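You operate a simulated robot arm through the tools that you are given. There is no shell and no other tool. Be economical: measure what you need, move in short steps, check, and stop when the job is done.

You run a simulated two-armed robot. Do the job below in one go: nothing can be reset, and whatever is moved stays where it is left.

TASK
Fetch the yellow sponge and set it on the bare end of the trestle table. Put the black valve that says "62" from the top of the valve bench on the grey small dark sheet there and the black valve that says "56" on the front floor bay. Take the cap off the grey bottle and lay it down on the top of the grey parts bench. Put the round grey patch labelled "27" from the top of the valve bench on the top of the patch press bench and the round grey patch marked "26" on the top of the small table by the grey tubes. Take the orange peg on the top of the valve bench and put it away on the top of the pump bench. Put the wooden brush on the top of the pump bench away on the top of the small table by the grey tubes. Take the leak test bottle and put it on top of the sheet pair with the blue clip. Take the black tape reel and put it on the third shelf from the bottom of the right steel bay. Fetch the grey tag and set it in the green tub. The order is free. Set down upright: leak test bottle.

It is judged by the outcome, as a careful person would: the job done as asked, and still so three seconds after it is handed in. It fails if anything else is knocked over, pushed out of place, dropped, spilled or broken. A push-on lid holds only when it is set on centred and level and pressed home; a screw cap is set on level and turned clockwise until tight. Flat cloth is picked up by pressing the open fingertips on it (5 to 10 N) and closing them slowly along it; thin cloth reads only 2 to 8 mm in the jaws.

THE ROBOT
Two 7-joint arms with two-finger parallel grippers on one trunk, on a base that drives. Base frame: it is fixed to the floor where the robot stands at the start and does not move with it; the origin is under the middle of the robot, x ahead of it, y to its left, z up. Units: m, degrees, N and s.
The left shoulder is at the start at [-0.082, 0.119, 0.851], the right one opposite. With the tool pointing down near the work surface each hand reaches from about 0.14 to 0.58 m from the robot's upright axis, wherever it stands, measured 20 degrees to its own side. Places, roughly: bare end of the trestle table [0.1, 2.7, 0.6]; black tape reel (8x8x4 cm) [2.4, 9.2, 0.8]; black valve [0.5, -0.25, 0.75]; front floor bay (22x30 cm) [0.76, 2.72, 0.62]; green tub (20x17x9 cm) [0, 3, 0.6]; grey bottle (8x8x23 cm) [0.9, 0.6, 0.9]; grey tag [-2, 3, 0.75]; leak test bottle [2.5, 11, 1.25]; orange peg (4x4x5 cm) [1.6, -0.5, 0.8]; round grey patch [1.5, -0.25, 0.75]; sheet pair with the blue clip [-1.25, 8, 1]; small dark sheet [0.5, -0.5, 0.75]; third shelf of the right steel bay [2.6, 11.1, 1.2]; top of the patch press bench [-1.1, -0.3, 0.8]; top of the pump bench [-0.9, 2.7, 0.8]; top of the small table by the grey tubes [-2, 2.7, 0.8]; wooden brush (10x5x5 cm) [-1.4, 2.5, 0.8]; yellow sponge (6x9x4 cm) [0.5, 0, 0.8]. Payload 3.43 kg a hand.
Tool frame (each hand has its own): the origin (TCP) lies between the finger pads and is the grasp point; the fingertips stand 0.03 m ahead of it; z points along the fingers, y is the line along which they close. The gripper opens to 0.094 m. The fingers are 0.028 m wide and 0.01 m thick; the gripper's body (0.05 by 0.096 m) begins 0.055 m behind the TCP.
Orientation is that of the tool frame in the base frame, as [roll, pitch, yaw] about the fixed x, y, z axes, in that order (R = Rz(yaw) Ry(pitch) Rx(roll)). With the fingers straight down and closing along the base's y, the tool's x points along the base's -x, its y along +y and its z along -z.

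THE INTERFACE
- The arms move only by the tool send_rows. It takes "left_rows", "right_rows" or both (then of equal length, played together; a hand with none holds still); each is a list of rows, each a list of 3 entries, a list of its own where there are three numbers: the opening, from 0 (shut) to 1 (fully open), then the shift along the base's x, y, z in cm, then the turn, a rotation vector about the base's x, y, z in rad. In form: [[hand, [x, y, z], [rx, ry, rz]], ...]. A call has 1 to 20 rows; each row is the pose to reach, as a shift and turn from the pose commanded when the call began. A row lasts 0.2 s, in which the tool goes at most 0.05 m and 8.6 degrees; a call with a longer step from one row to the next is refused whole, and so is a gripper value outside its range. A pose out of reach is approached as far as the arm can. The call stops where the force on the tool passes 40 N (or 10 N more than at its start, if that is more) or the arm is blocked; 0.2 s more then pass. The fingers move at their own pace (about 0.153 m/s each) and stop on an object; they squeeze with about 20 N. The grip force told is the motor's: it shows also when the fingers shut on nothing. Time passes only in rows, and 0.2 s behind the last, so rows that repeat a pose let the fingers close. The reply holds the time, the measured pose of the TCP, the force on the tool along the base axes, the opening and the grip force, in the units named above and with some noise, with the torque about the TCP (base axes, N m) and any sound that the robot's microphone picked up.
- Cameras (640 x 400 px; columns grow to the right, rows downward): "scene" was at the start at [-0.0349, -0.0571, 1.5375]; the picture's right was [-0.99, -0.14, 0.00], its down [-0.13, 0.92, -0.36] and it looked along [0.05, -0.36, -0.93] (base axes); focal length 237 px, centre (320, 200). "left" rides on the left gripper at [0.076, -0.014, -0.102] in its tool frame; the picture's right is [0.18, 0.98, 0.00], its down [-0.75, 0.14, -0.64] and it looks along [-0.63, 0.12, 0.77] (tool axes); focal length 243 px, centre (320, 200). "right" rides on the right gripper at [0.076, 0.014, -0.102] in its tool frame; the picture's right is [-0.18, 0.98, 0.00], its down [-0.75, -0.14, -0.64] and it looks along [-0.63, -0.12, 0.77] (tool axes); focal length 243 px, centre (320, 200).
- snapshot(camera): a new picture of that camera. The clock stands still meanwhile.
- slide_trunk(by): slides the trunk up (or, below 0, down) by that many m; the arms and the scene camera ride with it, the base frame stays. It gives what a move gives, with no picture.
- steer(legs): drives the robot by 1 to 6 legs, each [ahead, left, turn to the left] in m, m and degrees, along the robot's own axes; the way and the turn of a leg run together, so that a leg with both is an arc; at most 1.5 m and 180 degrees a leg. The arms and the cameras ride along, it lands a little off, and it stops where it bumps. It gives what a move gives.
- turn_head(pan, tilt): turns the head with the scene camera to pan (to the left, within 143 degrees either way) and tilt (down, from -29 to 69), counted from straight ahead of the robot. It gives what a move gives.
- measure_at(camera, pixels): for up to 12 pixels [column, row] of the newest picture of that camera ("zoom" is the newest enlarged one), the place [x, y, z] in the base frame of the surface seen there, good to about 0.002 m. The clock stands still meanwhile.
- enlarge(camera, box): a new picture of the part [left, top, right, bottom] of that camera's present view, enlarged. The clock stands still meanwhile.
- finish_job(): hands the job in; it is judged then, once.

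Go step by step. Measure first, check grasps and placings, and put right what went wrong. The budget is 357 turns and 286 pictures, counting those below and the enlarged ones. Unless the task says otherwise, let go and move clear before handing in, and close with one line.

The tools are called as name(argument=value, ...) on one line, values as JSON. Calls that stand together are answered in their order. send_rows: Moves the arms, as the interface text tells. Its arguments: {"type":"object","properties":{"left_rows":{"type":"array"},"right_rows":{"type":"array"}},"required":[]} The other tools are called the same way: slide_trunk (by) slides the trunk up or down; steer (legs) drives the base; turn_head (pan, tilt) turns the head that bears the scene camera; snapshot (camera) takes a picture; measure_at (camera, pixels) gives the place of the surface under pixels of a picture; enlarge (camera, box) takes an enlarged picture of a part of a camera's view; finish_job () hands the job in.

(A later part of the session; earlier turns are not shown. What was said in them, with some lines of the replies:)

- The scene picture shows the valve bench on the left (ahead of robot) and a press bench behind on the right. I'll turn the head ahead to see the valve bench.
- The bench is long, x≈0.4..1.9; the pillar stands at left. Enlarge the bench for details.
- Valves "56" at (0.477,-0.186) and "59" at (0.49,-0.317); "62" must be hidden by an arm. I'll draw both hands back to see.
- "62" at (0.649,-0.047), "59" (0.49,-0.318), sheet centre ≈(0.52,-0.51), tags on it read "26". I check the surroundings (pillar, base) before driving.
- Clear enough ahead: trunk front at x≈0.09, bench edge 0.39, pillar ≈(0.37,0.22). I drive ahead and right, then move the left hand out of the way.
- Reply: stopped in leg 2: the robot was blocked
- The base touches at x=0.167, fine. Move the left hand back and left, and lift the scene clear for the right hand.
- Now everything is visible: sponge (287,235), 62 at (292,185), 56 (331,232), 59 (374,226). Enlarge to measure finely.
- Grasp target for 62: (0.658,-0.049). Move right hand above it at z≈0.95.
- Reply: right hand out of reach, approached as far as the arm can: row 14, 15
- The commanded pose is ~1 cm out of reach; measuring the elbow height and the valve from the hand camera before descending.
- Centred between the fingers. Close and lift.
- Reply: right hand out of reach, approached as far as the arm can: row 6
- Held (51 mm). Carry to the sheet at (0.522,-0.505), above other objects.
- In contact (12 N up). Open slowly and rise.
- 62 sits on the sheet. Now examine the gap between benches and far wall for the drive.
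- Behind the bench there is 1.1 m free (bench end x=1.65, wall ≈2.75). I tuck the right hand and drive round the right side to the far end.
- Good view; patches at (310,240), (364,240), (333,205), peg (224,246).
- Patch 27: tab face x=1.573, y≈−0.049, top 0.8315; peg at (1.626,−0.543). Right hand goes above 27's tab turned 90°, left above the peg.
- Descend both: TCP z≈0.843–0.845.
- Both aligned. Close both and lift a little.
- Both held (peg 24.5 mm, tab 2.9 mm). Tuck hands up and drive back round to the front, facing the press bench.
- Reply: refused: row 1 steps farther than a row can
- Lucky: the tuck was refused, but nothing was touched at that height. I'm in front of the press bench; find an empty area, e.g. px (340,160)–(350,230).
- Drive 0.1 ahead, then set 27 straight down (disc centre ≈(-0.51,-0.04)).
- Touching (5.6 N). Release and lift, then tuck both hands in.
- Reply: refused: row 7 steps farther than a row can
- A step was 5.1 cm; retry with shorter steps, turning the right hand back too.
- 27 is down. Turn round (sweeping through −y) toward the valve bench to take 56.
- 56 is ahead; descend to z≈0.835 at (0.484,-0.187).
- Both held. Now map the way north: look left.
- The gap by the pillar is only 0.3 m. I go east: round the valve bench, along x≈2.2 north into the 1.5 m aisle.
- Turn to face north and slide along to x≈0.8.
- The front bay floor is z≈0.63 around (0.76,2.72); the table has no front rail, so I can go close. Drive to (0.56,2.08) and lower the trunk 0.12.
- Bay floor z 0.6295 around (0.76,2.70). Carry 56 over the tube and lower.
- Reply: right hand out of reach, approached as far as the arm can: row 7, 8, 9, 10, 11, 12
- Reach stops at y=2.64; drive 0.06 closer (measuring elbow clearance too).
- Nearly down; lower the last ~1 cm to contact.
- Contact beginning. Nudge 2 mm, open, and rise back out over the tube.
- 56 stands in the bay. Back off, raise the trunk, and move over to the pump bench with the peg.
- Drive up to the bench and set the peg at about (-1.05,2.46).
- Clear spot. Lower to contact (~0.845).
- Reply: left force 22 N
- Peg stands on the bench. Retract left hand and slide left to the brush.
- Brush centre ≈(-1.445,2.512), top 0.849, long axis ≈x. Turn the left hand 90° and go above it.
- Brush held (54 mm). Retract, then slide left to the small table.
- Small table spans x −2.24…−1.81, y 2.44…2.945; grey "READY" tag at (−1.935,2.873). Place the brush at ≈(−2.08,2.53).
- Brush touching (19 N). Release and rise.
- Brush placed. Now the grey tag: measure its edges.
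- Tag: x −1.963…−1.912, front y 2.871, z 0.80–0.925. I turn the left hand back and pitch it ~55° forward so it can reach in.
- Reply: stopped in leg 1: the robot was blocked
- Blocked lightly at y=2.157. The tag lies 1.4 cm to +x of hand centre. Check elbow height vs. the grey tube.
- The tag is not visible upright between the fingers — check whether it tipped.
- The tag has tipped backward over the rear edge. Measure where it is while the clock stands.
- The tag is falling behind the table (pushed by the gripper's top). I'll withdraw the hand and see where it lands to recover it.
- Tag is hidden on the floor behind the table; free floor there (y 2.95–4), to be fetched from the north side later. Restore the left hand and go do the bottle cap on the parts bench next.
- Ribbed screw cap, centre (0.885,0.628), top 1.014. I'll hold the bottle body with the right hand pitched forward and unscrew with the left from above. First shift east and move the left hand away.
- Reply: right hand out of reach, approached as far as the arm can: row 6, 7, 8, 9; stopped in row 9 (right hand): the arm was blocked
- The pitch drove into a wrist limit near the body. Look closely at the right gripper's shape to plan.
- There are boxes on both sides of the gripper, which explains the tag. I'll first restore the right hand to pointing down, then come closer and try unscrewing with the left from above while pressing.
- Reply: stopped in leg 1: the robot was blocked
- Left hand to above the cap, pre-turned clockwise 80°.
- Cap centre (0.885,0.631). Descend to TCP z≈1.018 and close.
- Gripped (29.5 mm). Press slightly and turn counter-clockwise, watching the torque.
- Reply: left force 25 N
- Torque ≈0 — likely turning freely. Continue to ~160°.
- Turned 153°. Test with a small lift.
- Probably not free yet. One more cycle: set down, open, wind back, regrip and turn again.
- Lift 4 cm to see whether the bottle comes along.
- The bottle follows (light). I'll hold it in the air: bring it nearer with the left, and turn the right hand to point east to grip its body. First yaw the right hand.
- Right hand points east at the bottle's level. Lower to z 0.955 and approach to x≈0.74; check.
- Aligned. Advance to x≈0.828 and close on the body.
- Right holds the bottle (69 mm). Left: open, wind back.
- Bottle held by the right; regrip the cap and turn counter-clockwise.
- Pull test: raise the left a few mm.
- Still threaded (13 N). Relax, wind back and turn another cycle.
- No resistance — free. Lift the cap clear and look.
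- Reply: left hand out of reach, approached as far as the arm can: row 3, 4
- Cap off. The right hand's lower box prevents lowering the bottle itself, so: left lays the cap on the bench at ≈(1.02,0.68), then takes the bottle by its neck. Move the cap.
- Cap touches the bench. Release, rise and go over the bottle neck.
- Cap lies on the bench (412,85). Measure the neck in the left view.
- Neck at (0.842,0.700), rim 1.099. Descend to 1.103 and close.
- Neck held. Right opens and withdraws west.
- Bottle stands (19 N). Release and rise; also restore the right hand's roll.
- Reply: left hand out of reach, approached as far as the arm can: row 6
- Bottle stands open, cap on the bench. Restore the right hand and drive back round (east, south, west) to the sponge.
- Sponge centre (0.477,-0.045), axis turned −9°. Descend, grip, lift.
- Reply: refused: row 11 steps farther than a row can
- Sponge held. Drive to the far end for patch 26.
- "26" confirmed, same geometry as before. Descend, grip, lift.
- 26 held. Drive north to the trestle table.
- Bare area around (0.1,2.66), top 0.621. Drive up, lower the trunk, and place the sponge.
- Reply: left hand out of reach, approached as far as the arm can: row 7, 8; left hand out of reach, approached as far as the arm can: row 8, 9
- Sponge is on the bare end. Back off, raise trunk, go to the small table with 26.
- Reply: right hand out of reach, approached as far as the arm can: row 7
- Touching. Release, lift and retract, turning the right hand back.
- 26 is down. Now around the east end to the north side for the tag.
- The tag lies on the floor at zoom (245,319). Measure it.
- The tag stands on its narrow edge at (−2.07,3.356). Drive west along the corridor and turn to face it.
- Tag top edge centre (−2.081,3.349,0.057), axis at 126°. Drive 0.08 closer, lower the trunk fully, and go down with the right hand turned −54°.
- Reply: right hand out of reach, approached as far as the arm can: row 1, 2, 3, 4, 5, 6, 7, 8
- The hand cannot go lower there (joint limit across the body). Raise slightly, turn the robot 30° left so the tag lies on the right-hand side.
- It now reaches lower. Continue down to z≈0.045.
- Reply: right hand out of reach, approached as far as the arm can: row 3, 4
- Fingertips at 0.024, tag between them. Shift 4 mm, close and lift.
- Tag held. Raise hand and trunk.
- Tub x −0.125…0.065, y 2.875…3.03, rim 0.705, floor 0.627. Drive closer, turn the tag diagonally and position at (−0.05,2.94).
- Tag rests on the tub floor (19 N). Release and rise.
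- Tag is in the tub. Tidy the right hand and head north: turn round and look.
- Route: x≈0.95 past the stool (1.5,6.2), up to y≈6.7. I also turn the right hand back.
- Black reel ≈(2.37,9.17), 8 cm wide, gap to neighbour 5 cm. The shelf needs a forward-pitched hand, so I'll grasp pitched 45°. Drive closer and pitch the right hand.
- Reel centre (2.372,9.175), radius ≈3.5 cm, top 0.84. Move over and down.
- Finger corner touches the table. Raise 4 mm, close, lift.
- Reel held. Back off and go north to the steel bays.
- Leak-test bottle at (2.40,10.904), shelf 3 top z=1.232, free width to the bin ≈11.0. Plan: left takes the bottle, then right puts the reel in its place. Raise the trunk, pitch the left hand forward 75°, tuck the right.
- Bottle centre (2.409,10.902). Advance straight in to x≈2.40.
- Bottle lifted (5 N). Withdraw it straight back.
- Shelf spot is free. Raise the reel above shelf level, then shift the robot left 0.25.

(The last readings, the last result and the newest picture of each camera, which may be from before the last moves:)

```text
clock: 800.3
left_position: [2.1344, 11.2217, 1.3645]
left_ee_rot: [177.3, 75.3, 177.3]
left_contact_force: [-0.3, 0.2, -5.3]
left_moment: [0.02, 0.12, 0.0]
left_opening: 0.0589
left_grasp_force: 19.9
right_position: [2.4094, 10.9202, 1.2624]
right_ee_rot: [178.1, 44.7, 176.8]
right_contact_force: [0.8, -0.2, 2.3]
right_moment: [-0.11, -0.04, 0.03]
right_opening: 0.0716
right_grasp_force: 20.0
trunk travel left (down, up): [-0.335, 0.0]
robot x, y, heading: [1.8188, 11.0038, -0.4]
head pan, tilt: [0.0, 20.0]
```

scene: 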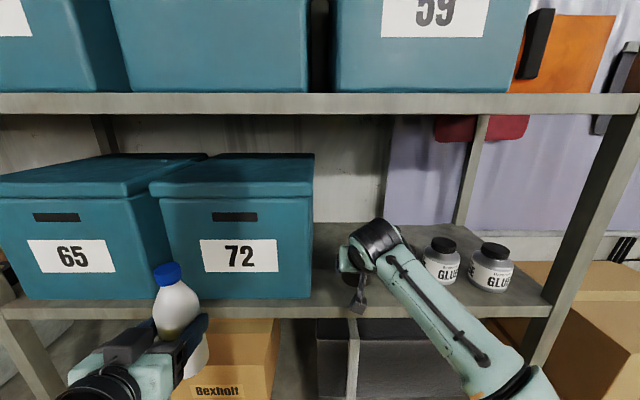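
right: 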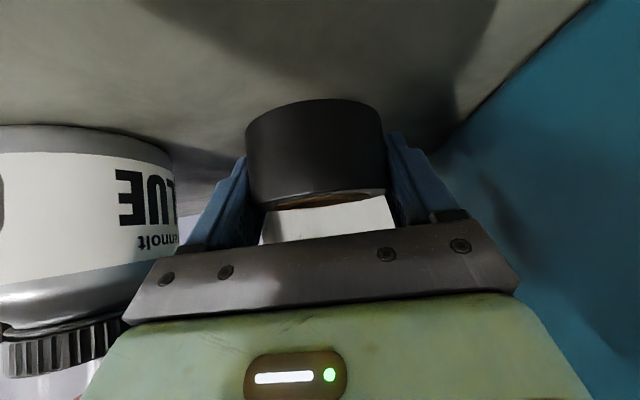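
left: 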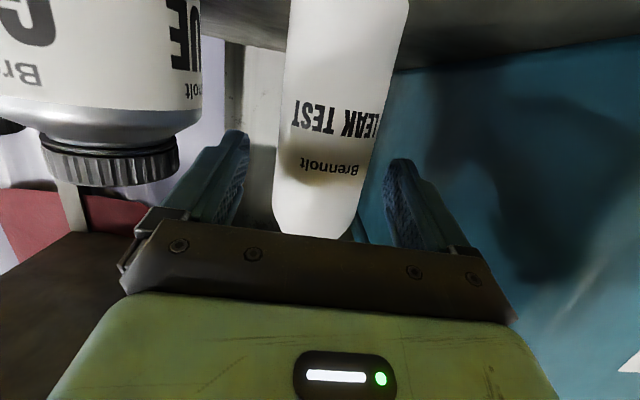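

Contact. Open and withdraw straight back.

send_rows(right_rows=[[0.8, [0, 0, 0], [0, 0, 0]], [0.95, [0, 0, 0.1], [0, 0, 0]], [0.95, [0, 0, 0.2], [0, 0, 0]], [0.95, [-3, 0, 1], [0, 0, 0]], [0.95, [-7, 0, 2], [0, 0, 0]], [0.95, [-11, 0, 4], [0, 0, 0]], [0.95, [-15, -0.5, 5], [0, 0, 0]], [0.95, [-19, -1, 6], [0, 0, 0]], [0.95, [-23, -2, 6], [0, 0, 0]], [0.95, [-27, -3, 6], [0, 0, 0]]])

snapshot(camera="scene")

```text
clock: 802.5
left_position: [2.1333, 11.2201, 1.3646]
left_ee_rot: [177.2, 75.2, 177.2]
left_contact_force: [-1.0, -0.3, -3.5]
left_moment: [-0.01, 0.1, 0.0]
left_opening: 0.0587
left_grasp_force: 19.7
right_position: [2.1381, 10.8914, 1.3196]
right_ee_rot: [178.2, 44.6, 177.0]
right_contact_force: [-0.3, -0.8, -0.6]
right_moment: [0.02, -0.05, 0.0]
right_opening: 0.0893
right_grasp_force: 0.2
trunk travel left (down, up): [-0.335, 0.0]
robot x, y, heading: [1.8204, 11.0065, -0.6]
head pan, tilt: [0.0, 20.0]
```

```text
107 pictures are left
```

scene: 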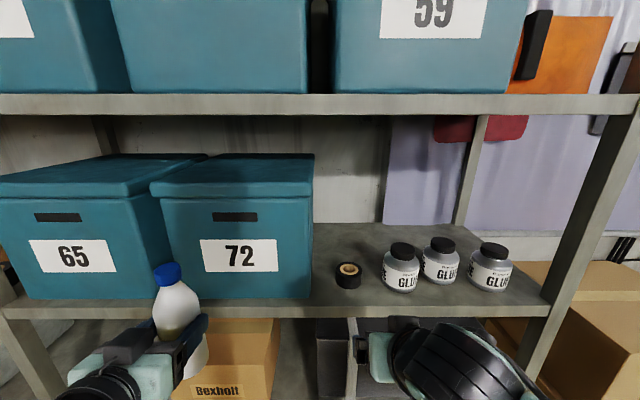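

Reel sits flat on shelf 3. Back off, restore the right hand and look for the sheet pair.

steer(legs=[[-0.55, 0, 0]])

send_rows(right_rows=[[0.8, [-3, 0, -2], [0, 0.13, 0]], [0.8, [-6, 0, -4], [0, 0.26, 0]], [0.8, [-9, 0, -6], [0, 0.39, 0]], [0.8, [-12, 0, -8], [0, 0.52, 0]], [0.8, [-13, 0, -10], [0, 0.65, 0]], [0.8, [-14, 0, -12], [0, 0.78, 0]]], left_rows=[[0.3, [0, 0, -2], [0, 0, 0]], [0.3, [0, 0, -4], [0, 0, 0]], [0.3, [0, 0, -6], [0, 0, 0]], [0.3, [0, 0, -8], [0, 0, 0]], [0.3, [0, 0, -10], [0, 0, 0]], [0.3, [0, 0, -10], [0, 0, 0]]])

turn_head(pan=-130, tilt=20)

snapshot(camera="scene")

```text
clock: 805.7
left_position: [1.5888, 11.2249, 1.3641]
left_ee_rot: [177.2, 75.1, 177.4]
left_contact_force: [0.4, 1.0, -4.0]
left_moment: [0.0, 0.09, -0.01]
left_opening: 0.0589
left_grasp_force: 20.2
right_position: [1.5939, 10.8947, 1.3218]
right_ee_rot: [178.2, 44.6, 176.9]
right_contact_force: [0.1, -0.9, -0.7]
right_moment: [-0.03, -0.02, -0.03]
right_opening: 0.0893
right_grasp_force: 0.0
trunk travel left (down, up): [-0.335, 0.0]
robot x, y, heading: [1.2753, 11.0048, -0.2]
head pan, tilt: [0.0, 20.0]
```

```text
clock: 807.1
left_position: [1.5894, 11.2247, 1.2644]
left_ee_rot: [177.3, 75.3, 177.4]
left_contact_force: [0.0, 0.0, -4.9]
left_moment: [0.02, 0.09, 0.02]
left_opening: 0.0585
left_grasp_force: 20.2
right_position: [1.4532, 10.8961, 1.201]
right_ee_rot: [-179.6, -0.3, 178.0]
right_contact_force: [0.3, -0.9, -0.6]
right_moment: [0.01, 0.01, 0.0]
right_opening: 0.0752
right_grasp_force: 0.2
trunk travel left (down, up): [-0.335, 0.0]
robot x, y, heading: [1.2737, 11.0081, 0.0]
head pan, tilt: [0.0, 20.0]
```

```text
clock: 809.2
left_position: [1.5898, 11.2243, 1.2645]
left_ee_rot: [177.3, 75.2, 177.5]
left_contact_force: [0.6, 0.5, -4.1]
left_moment: [-0.01, 0.11, 0.02]
left_opening: 0.0585
left_grasp_force: 20.6
right_position: [1.454, 10.8959, 1.2016]
right_ee_rot: [-179.7, 0.1, 177.8]
right_contact_force: [0.1, -0.3, -0.2]
right_moment: [0.03, 0.0, 0.01]
right_opening: 0.0754
right_grasp_force: 0.0
trunk travel left (down, up): [-0.335, 0.0]
robot x, y, heading: [1.2727, 11.0098, -0.1]
head pan, tilt: [-130.0, 20.0]
```

```text
106 pictures are left
```

scene: 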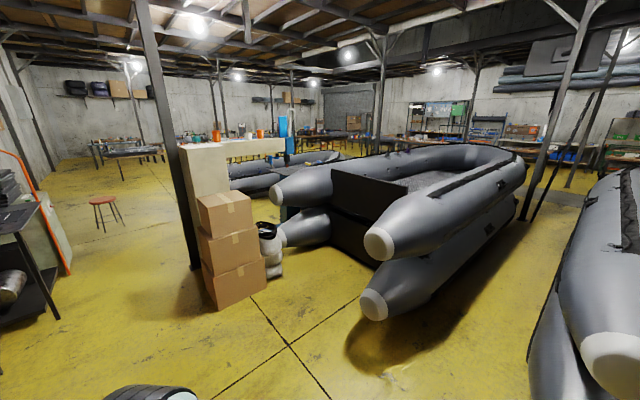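

The sheets must be on the south side of the welding machine. Drive back south to y≈6.7 and look west.

steer(legs=[[0, -1.45, 0], [0, -1.45, 0], [0, -1.4, 0]])

turn_head(pan=140, tilt=20)

snapshot(camera="scene")

```text
clock: 846.6
left_position: [1.5012, 6.9101, 1.2638]
left_ee_rot: [177.3, 75.2, 176.0]
left_contact_force: [-1.5, 0.8, -3.8]
left_moment: [0.01, 0.06, 0.02]
left_opening: 0.0588
left_grasp_force: 20.1
right_position: [1.3574, 6.5838, 1.1993]
right_ee_rot: [-179.6, -0.1, 176.2]
right_contact_force: [-0.5, 0.0, -0.6]
right_moment: [0.01, 0.0, -0.02]
right_opening: 0.0752
right_grasp_force: 0.0
trunk travel left (down, up): [-0.335, 0.0]
robot x, y, heading: [1.1818, 6.6994, -1.7]
head pan, tilt: [-130.0, 20.0]
```

```text
clock: 850.4
left_position: [1.5002, 6.9104, 1.2641]
left_ee_rot: [177.3, 75.1, 175.9]
left_contact_force: [0.0, -1.3, -3.7]
left_moment: [0.02, 0.08, -0.02]
left_opening: 0.0586
left_grasp_force: 19.8
right_position: [1.3569, 6.5836, 1.2016]
right_ee_rot: [-179.5, -0.2, 176.3]
right_contact_force: [0.0, -0.6, -0.2]
right_moment: [-0.03, 0.02, -0.01]
right_opening: 0.0753
right_grasp_force: 0.2
trunk travel left (down, up): [-0.335, 0.0]
robot x, y, heading: [1.1812, 6.7037, -1.9]
head pan, tilt: [140.0, 20.0]
```

```text
105 pictures are left
```

scene: 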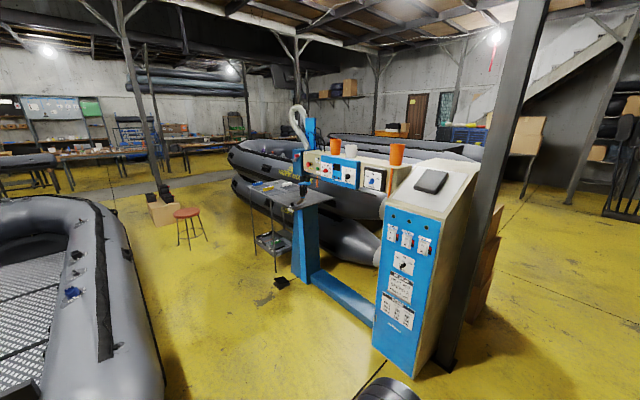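

enlarge(camera="scene", box=[225, 160, 345, 290])

measure_at(camera="scene", pixels=[[290, 195], [260, 187], [330, 197], [275, 255], [305, 278], [283, 283], [345, 300], [190, 212], [160, 212], [300, 185], [250, 300], [272, 185]])

```text
3.08 times, centred on (285, 225) of scene
```

zoom: 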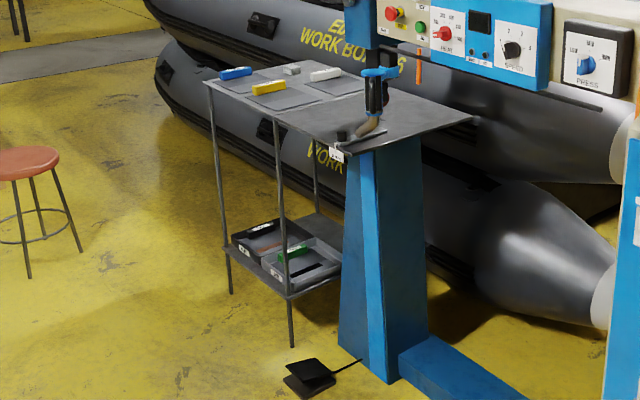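

```text
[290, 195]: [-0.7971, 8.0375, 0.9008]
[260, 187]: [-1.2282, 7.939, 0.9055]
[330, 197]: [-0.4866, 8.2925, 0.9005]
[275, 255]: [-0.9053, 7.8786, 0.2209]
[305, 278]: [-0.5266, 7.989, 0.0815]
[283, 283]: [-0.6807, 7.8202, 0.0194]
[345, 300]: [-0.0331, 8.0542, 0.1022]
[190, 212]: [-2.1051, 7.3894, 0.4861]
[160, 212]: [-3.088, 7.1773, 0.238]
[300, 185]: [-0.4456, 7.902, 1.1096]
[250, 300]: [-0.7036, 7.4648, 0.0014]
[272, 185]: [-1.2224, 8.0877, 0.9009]
```

Small dark table (z 0.90) carries the clipped sheet pairs; blue clip around (−1.25,8.0). Check the lane between boat and machine.

measure_at(camera="scene", pixels=[[135, 260], [158, 360], [100, 205], [170, 330], [125, 225], [257, 183]])

steer(legs=[[0, 0.35, 1.8], [-1.2, 0, 0], [-1.0, 0, 0], [0, 0, 90]])

turn_head(pan=0, tilt=45)

snapshot(camera="scene")

```text
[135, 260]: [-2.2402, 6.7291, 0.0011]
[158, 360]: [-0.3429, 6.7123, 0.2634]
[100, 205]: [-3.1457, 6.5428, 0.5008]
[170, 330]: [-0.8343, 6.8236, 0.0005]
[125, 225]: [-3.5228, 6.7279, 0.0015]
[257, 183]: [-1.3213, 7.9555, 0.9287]
```

```text
clock: 868.3
left_position: [-1.2379, 7.344, 1.2637]
left_ee_rot: [177.3, 75.0, -91.9]
left_contact_force: [0.1, 0.9, -5.1]
left_moment: [-0.08, -0.02, 0.02]
left_opening: 0.0586
left_grasp_force: 19.4
right_position: [-0.9054, 7.2131, 1.2007]
right_ee_rot: [-179.6, -0.1, -91.5]
right_contact_force: [-0.3, -0.6, 0.0]
right_moment: [0.0, 0.06, 0.01]
right_opening: 0.0751
right_grasp_force: 0.1
trunk travel left (down, up): [-0.335, 0.0]
robot x, y, heading: [-1.0156, 7.0323, 90.3]
head pan, tilt: [140.0, 20.0]
```

```text
clock: 870.5
left_position: [-1.2369, 7.3446, 1.2634]
left_ee_rot: [177.3, 75.0, -91.8]
left_contact_force: [-0.6, -0.5, -4.6]
left_moment: [-0.08, -0.01, -0.01]
left_opening: 0.0586
left_grasp_force: 20.0
right_position: [-0.9059, 7.2127, 1.2005]
right_ee_rot: [-179.7, -0.2, -91.5]
right_contact_force: [-0.1, -0.5, -0.9]
right_moment: [0.0, 0.01, -0.02]
right_opening: 0.0752
right_grasp_force: 0.1
trunk travel left (down, up): [-0.335, 0.0]
robot x, y, heading: [-1.0145, 7.0267, 90.3]
head pan, tilt: [0.0, 45.0]
```

```text
103 pictures are left
```

scene: 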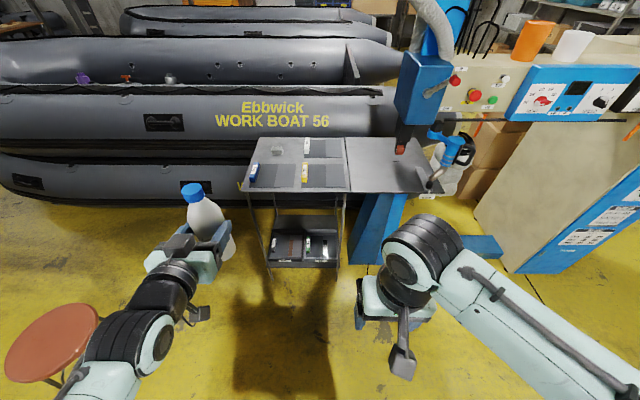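

enlarge(camera="scene", box=[235, 125, 365, 206])

measure_at(camera="zoom", pixels=[[88, 235], [130, 190], [120, 150], [210, 290], [205, 190], [200, 110], [60, 310], [330, 250], [545, 310], [545, 70], [110, 75], [150, 240]])

```text
4.92 times, centred on (300, 166) of scene
```

zoom: 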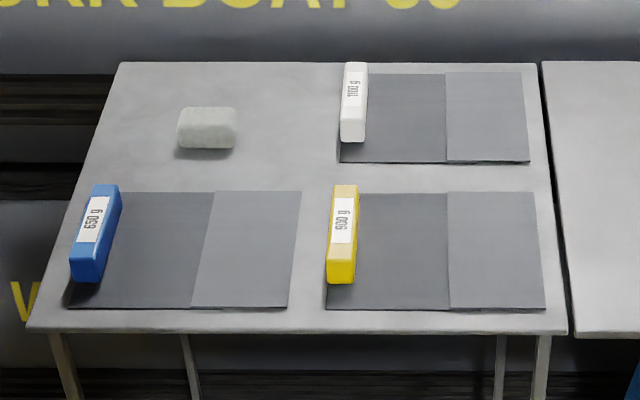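

```text
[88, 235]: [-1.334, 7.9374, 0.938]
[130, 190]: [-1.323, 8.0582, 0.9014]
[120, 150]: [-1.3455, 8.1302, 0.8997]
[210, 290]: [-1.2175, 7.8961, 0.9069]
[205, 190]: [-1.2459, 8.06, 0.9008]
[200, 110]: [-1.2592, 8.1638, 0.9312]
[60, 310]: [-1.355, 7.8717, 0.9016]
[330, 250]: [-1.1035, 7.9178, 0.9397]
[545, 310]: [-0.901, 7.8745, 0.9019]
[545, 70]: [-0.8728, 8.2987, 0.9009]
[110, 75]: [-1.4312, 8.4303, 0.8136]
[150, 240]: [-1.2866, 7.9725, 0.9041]
```

measure_at(camera="zoom", pixels=[[225, 250], [255, 250], [285, 250], [225, 210], [285, 210], [200, 290], [280, 295], [180, 250], [160, 210], [130, 295], [195, 250], [210, 240]])

```text
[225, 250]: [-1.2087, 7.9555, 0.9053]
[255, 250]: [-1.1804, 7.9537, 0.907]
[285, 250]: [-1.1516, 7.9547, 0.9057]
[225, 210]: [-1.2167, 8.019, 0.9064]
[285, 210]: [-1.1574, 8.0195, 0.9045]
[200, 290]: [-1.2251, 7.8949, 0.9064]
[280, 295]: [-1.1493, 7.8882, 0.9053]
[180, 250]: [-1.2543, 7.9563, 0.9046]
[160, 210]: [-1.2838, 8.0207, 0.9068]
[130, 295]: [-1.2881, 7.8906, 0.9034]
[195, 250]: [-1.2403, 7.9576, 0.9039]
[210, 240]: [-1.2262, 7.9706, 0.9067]
```

Pair with blue clip: x −1.345…−1.145, y 7.87…8.055, top ≈0.906. Drive ahead 0.42, then carry the bottle over (−1.205,7.965).

steer(legs=[[0.42, 0, 0]])

snapshot(camera="left")

snapshot(camera="scene")

```text
clock: 873.1
left_position: [-1.2388, 7.7631, 1.2638]
left_ee_rot: [177.3, 75.0, -92.0]
left_contact_force: [1.5, 0.0, -3.1]
left_moment: [-0.06, -0.02, 0.01]
left_opening: 0.0582
left_grasp_force: 19.9
right_position: [-0.9093, 7.63, 1.1997]
right_ee_rot: [-179.6, -0.1, -91.6]
right_contact_force: [0.2, 0.7, -0.8]
right_moment: [0.0, -0.04, -0.01]
right_opening: 0.0754
right_grasp_force: 0.1
trunk travel left (down, up): [-0.335, 0.0]
robot x, y, heading: [-1.0202, 7.4484, 90.6]
head pan, tilt: [0.0, 45.0]
```

```text
101 pictures are left
```

left: 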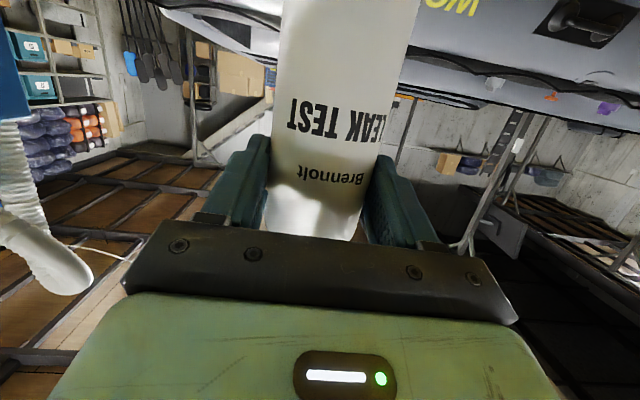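

```text
100 pictures are left
```

scene: 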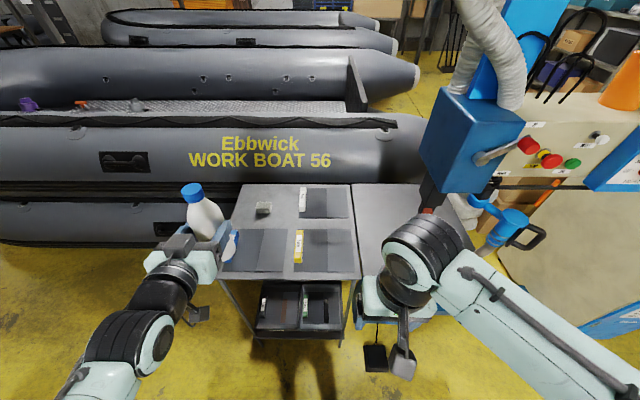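

send_rows(left_rows=[[0.3, [0.7, 3.8, 0], [0, 0, 0]], [0.3, [1.4, 7.6, 0], [0, 0, 0]], [0.3, [2.1, 11.4, -2], [0, 0, 0]], [0.3, [2.8, 15.2, -4], [0, 0, 0]], [0.3, [3.4, 18.9, -6], [0, 0, 0]], [0.3, [3.4, 18.9, -10], [0, 0, 0]], [0.3, [3.4, 18.9, -14], [0, 0, 0]], [0.3, [3.4, 18.9, -18], [0, 0, 0]], [0.3, [3.4, 18.9, -22], [0, 0, 0]], [0.3, [3.4, 18.9, -24.5], [0, 0, 0]]])

snapshot(camera="scene")

snapshot(camera="left")

```text
clock: 875.3
left_position: [-1.2043, 7.9513, 1.0174]
left_ee_rot: [177.7, 75.1, -91.7]
left_contact_force: [-0.5, 0.6, -3.9]
left_moment: [-0.12, -0.02, 0.0]
left_opening: 0.0584
left_grasp_force: 20.2
right_position: [-0.9089, 7.6312, 1.2003]
right_ee_rot: [-179.5, -0.1, -91.6]
right_contact_force: [1.2, 0.3, -0.2]
right_moment: [0.03, 0.01, -0.03]
right_opening: 0.0751
right_grasp_force: 0.0
trunk travel left (down, up): [-0.335, 0.0]
robot x, y, heading: [-1.0173, 7.4499, 90.3]
head pan, tilt: [0.0, 45.0]
```

```text
99 pictures are left
```

scene: 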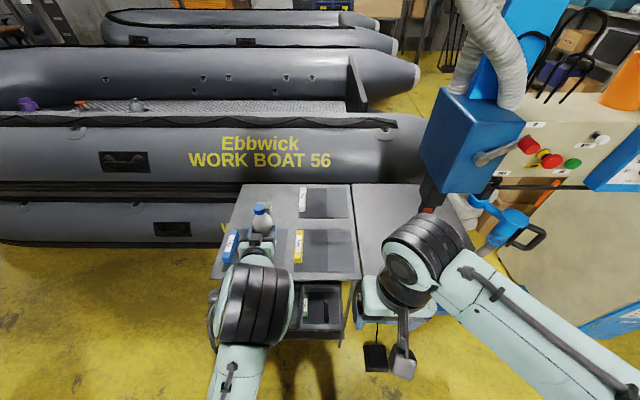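

```text
98 pictures are left
```

left: 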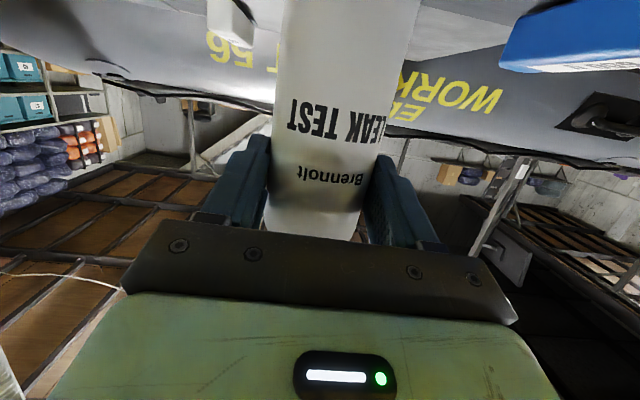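

Lower gently to contact (expected ≈0.997).

send_rows(left_rows=[[0.3, [0, 0, -1], [0, 0, 0]], [0.3, [0, 0, -1.6], [0, 0, 0]], [0.3, [0, 0, -1.9], [0, 0, 0]], [0.3, [0, 0, -2.1], [0, 0, 0]]])

```text
clock: 876.3
left_position: [-1.2048, 7.9503, 0.9999]
left_ee_rot: [177.7, 75.4, -91.7]
left_contact_force: [-0.4, -2.3, 7.6]
left_moment: [-0.12, -0.24, -0.02]
left_opening: 0.0586
left_grasp_force: 20.1
right_position: [-0.9088, 7.6305, 1.2009]
right_ee_rot: [-179.6, 0.0, -91.6]
right_contact_force: [-0.2, -0.3, 0.5]
right_moment: [0.0, 0.02, -0.01]
right_opening: 0.0751
right_grasp_force: 0.0
trunk travel left (down, up): [-0.335, 0.0]
robot x, y, heading: [-1.0163, 7.4526, 90.2]
head pan, tilt: [0.0, 45.0]
```

Seated. Open slowly and withdraw straight back (−y).

send_rows(left_rows=[[0.3, [0, 0, 0], [0, 0, 0]], [0.66, [0, 0, 0], [0, 0, 0]], [0.75, [0, 0, 0], [0, 0, 0]], [0.85, [0, 0, 0], [0, 0, 0]], [0.85, [0, -2, 0], [0, 0, 0]], [0.85, [0, -5, 0], [0, 0, 0]], [0.85, [0, -9, 0.5], [0, 0, 0]], [0.85, [0, -13, 2], [0, 0, 0]], [0.85, [0, -17, 4], [0, 0, 0]], [0.85, [0, -20, 7], [0, 0, 0]]])

snapshot(camera="scene")

snapshot(camera="left")

```text
clock: 878.5
left_position: [-1.2145, 7.8555, 1.1011]
left_ee_rot: [177.2, 75.1, -92.0]
left_contact_force: [0.4, -0.6, 0.7]
left_moment: [-0.03, 0.02, -0.04]
left_opening: 0.0799
left_grasp_force: 0.1
left hand out of reach, approached as far as the arm can: row 7, 8, 9, 10
right_position: [-0.9088, 7.629, 1.2012]
right_ee_rot: [-179.6, 0.0, -91.7]
right_contact_force: [-0.7, -0.7, -0.6]
right_moment: [-0.01, -0.03, 0.01]
right_opening: 0.0753
right_grasp_force: 0.0
trunk travel left (down, up): [-0.335, 0.0]
robot x, y, heading: [-1.0205, 7.4489, 90.3]
head pan, tilt: [0.0, 45.0]
```

```text
97 pictures are left
```

scene: 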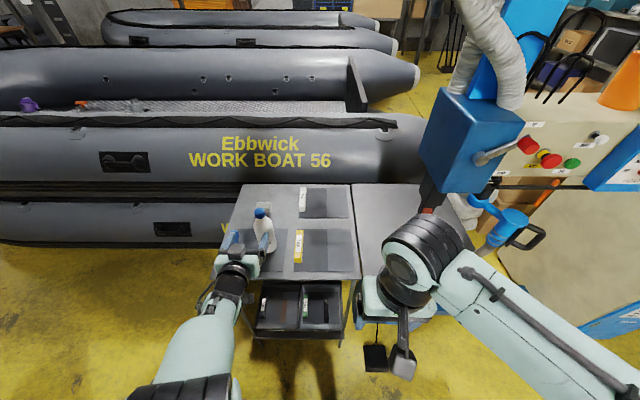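

```text
96 pictures are left
```

left: 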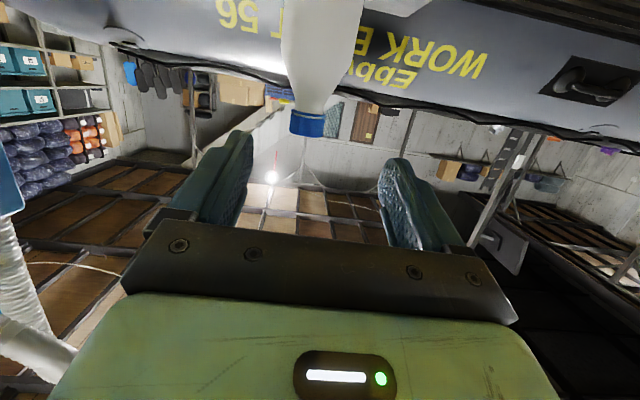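

Bottle stands. Back the robot straight away and check.

steer(legs=[[-0.35, 0, 0]])

turn_head(pan=10, tilt=35)

enlarge(camera="scene", box=[230, 90, 430, 260])

```text
clock: 880.8
left_position: [-1.2132, 7.5092, 1.1009]
left_ee_rot: [177.2, 75.0, -91.9]
left_contact_force: [0.6, -0.3, 0.2]
left_moment: [0.01, 0.02, 0.01]
left_opening: 0.0801
left_grasp_force: 0.1
right_position: [-0.9071, 7.2831, 1.2005]
right_ee_rot: [-179.6, -0.1, -91.5]
right_contact_force: [-0.1, 0.6, 0.4]
right_moment: [0.02, 0.0, 0.0]
right_opening: 0.0752
right_grasp_force: 0.1
trunk travel left (down, up): [-0.335, 0.0]
robot x, y, heading: [-1.013, 7.1028, 90.5]
head pan, tilt: [0.0, 45.0]
```

```text
clock: 881.5
left_position: [-1.2125, 7.5074, 1.1018]
left_ee_rot: [177.3, 75.1, -91.9]
left_contact_force: [-0.5, 0.3, 0.1]
left_moment: [-0.02, 0.01, -0.02]
left_opening: 0.0799
left_grasp_force: 0.1
right_position: [-0.9073, 7.284, 1.2016]
right_ee_rot: [-179.7, -0.1, -91.4]
right_contact_force: [-0.2, -0.6, 0.7]
right_moment: [0.03, 0.0, -0.02]
right_opening: 0.0752
right_grasp_force: 0.1
trunk travel left (down, up): [-0.335, 0.0]
robot x, y, heading: [-1.0179, 7.1006, 90.7]
head pan, tilt: [10.0, 35.0]
```

```text
2.35 times, centred on (330, 175) of scene
```

zoom: 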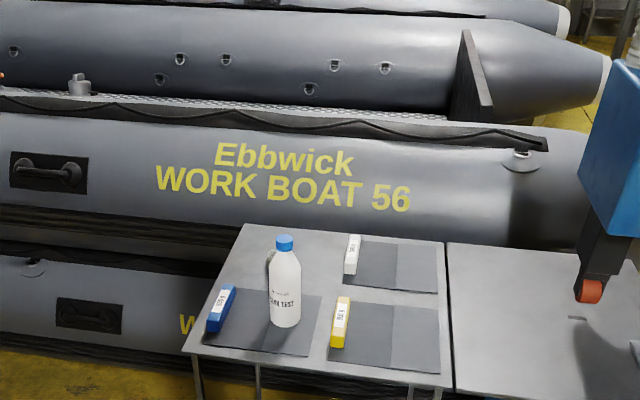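

The last picture shows the leak-test bottle upright on the blue-clip pair, hands clear. Every item is placed and checked, so I hand in.

finish_job()

```text
The job is handed in.
```

All eleven placements are done and the job is handed in. One mishap: I knocked the grey tag off the small table onto the floor, then picked it up and set it in the green tub.
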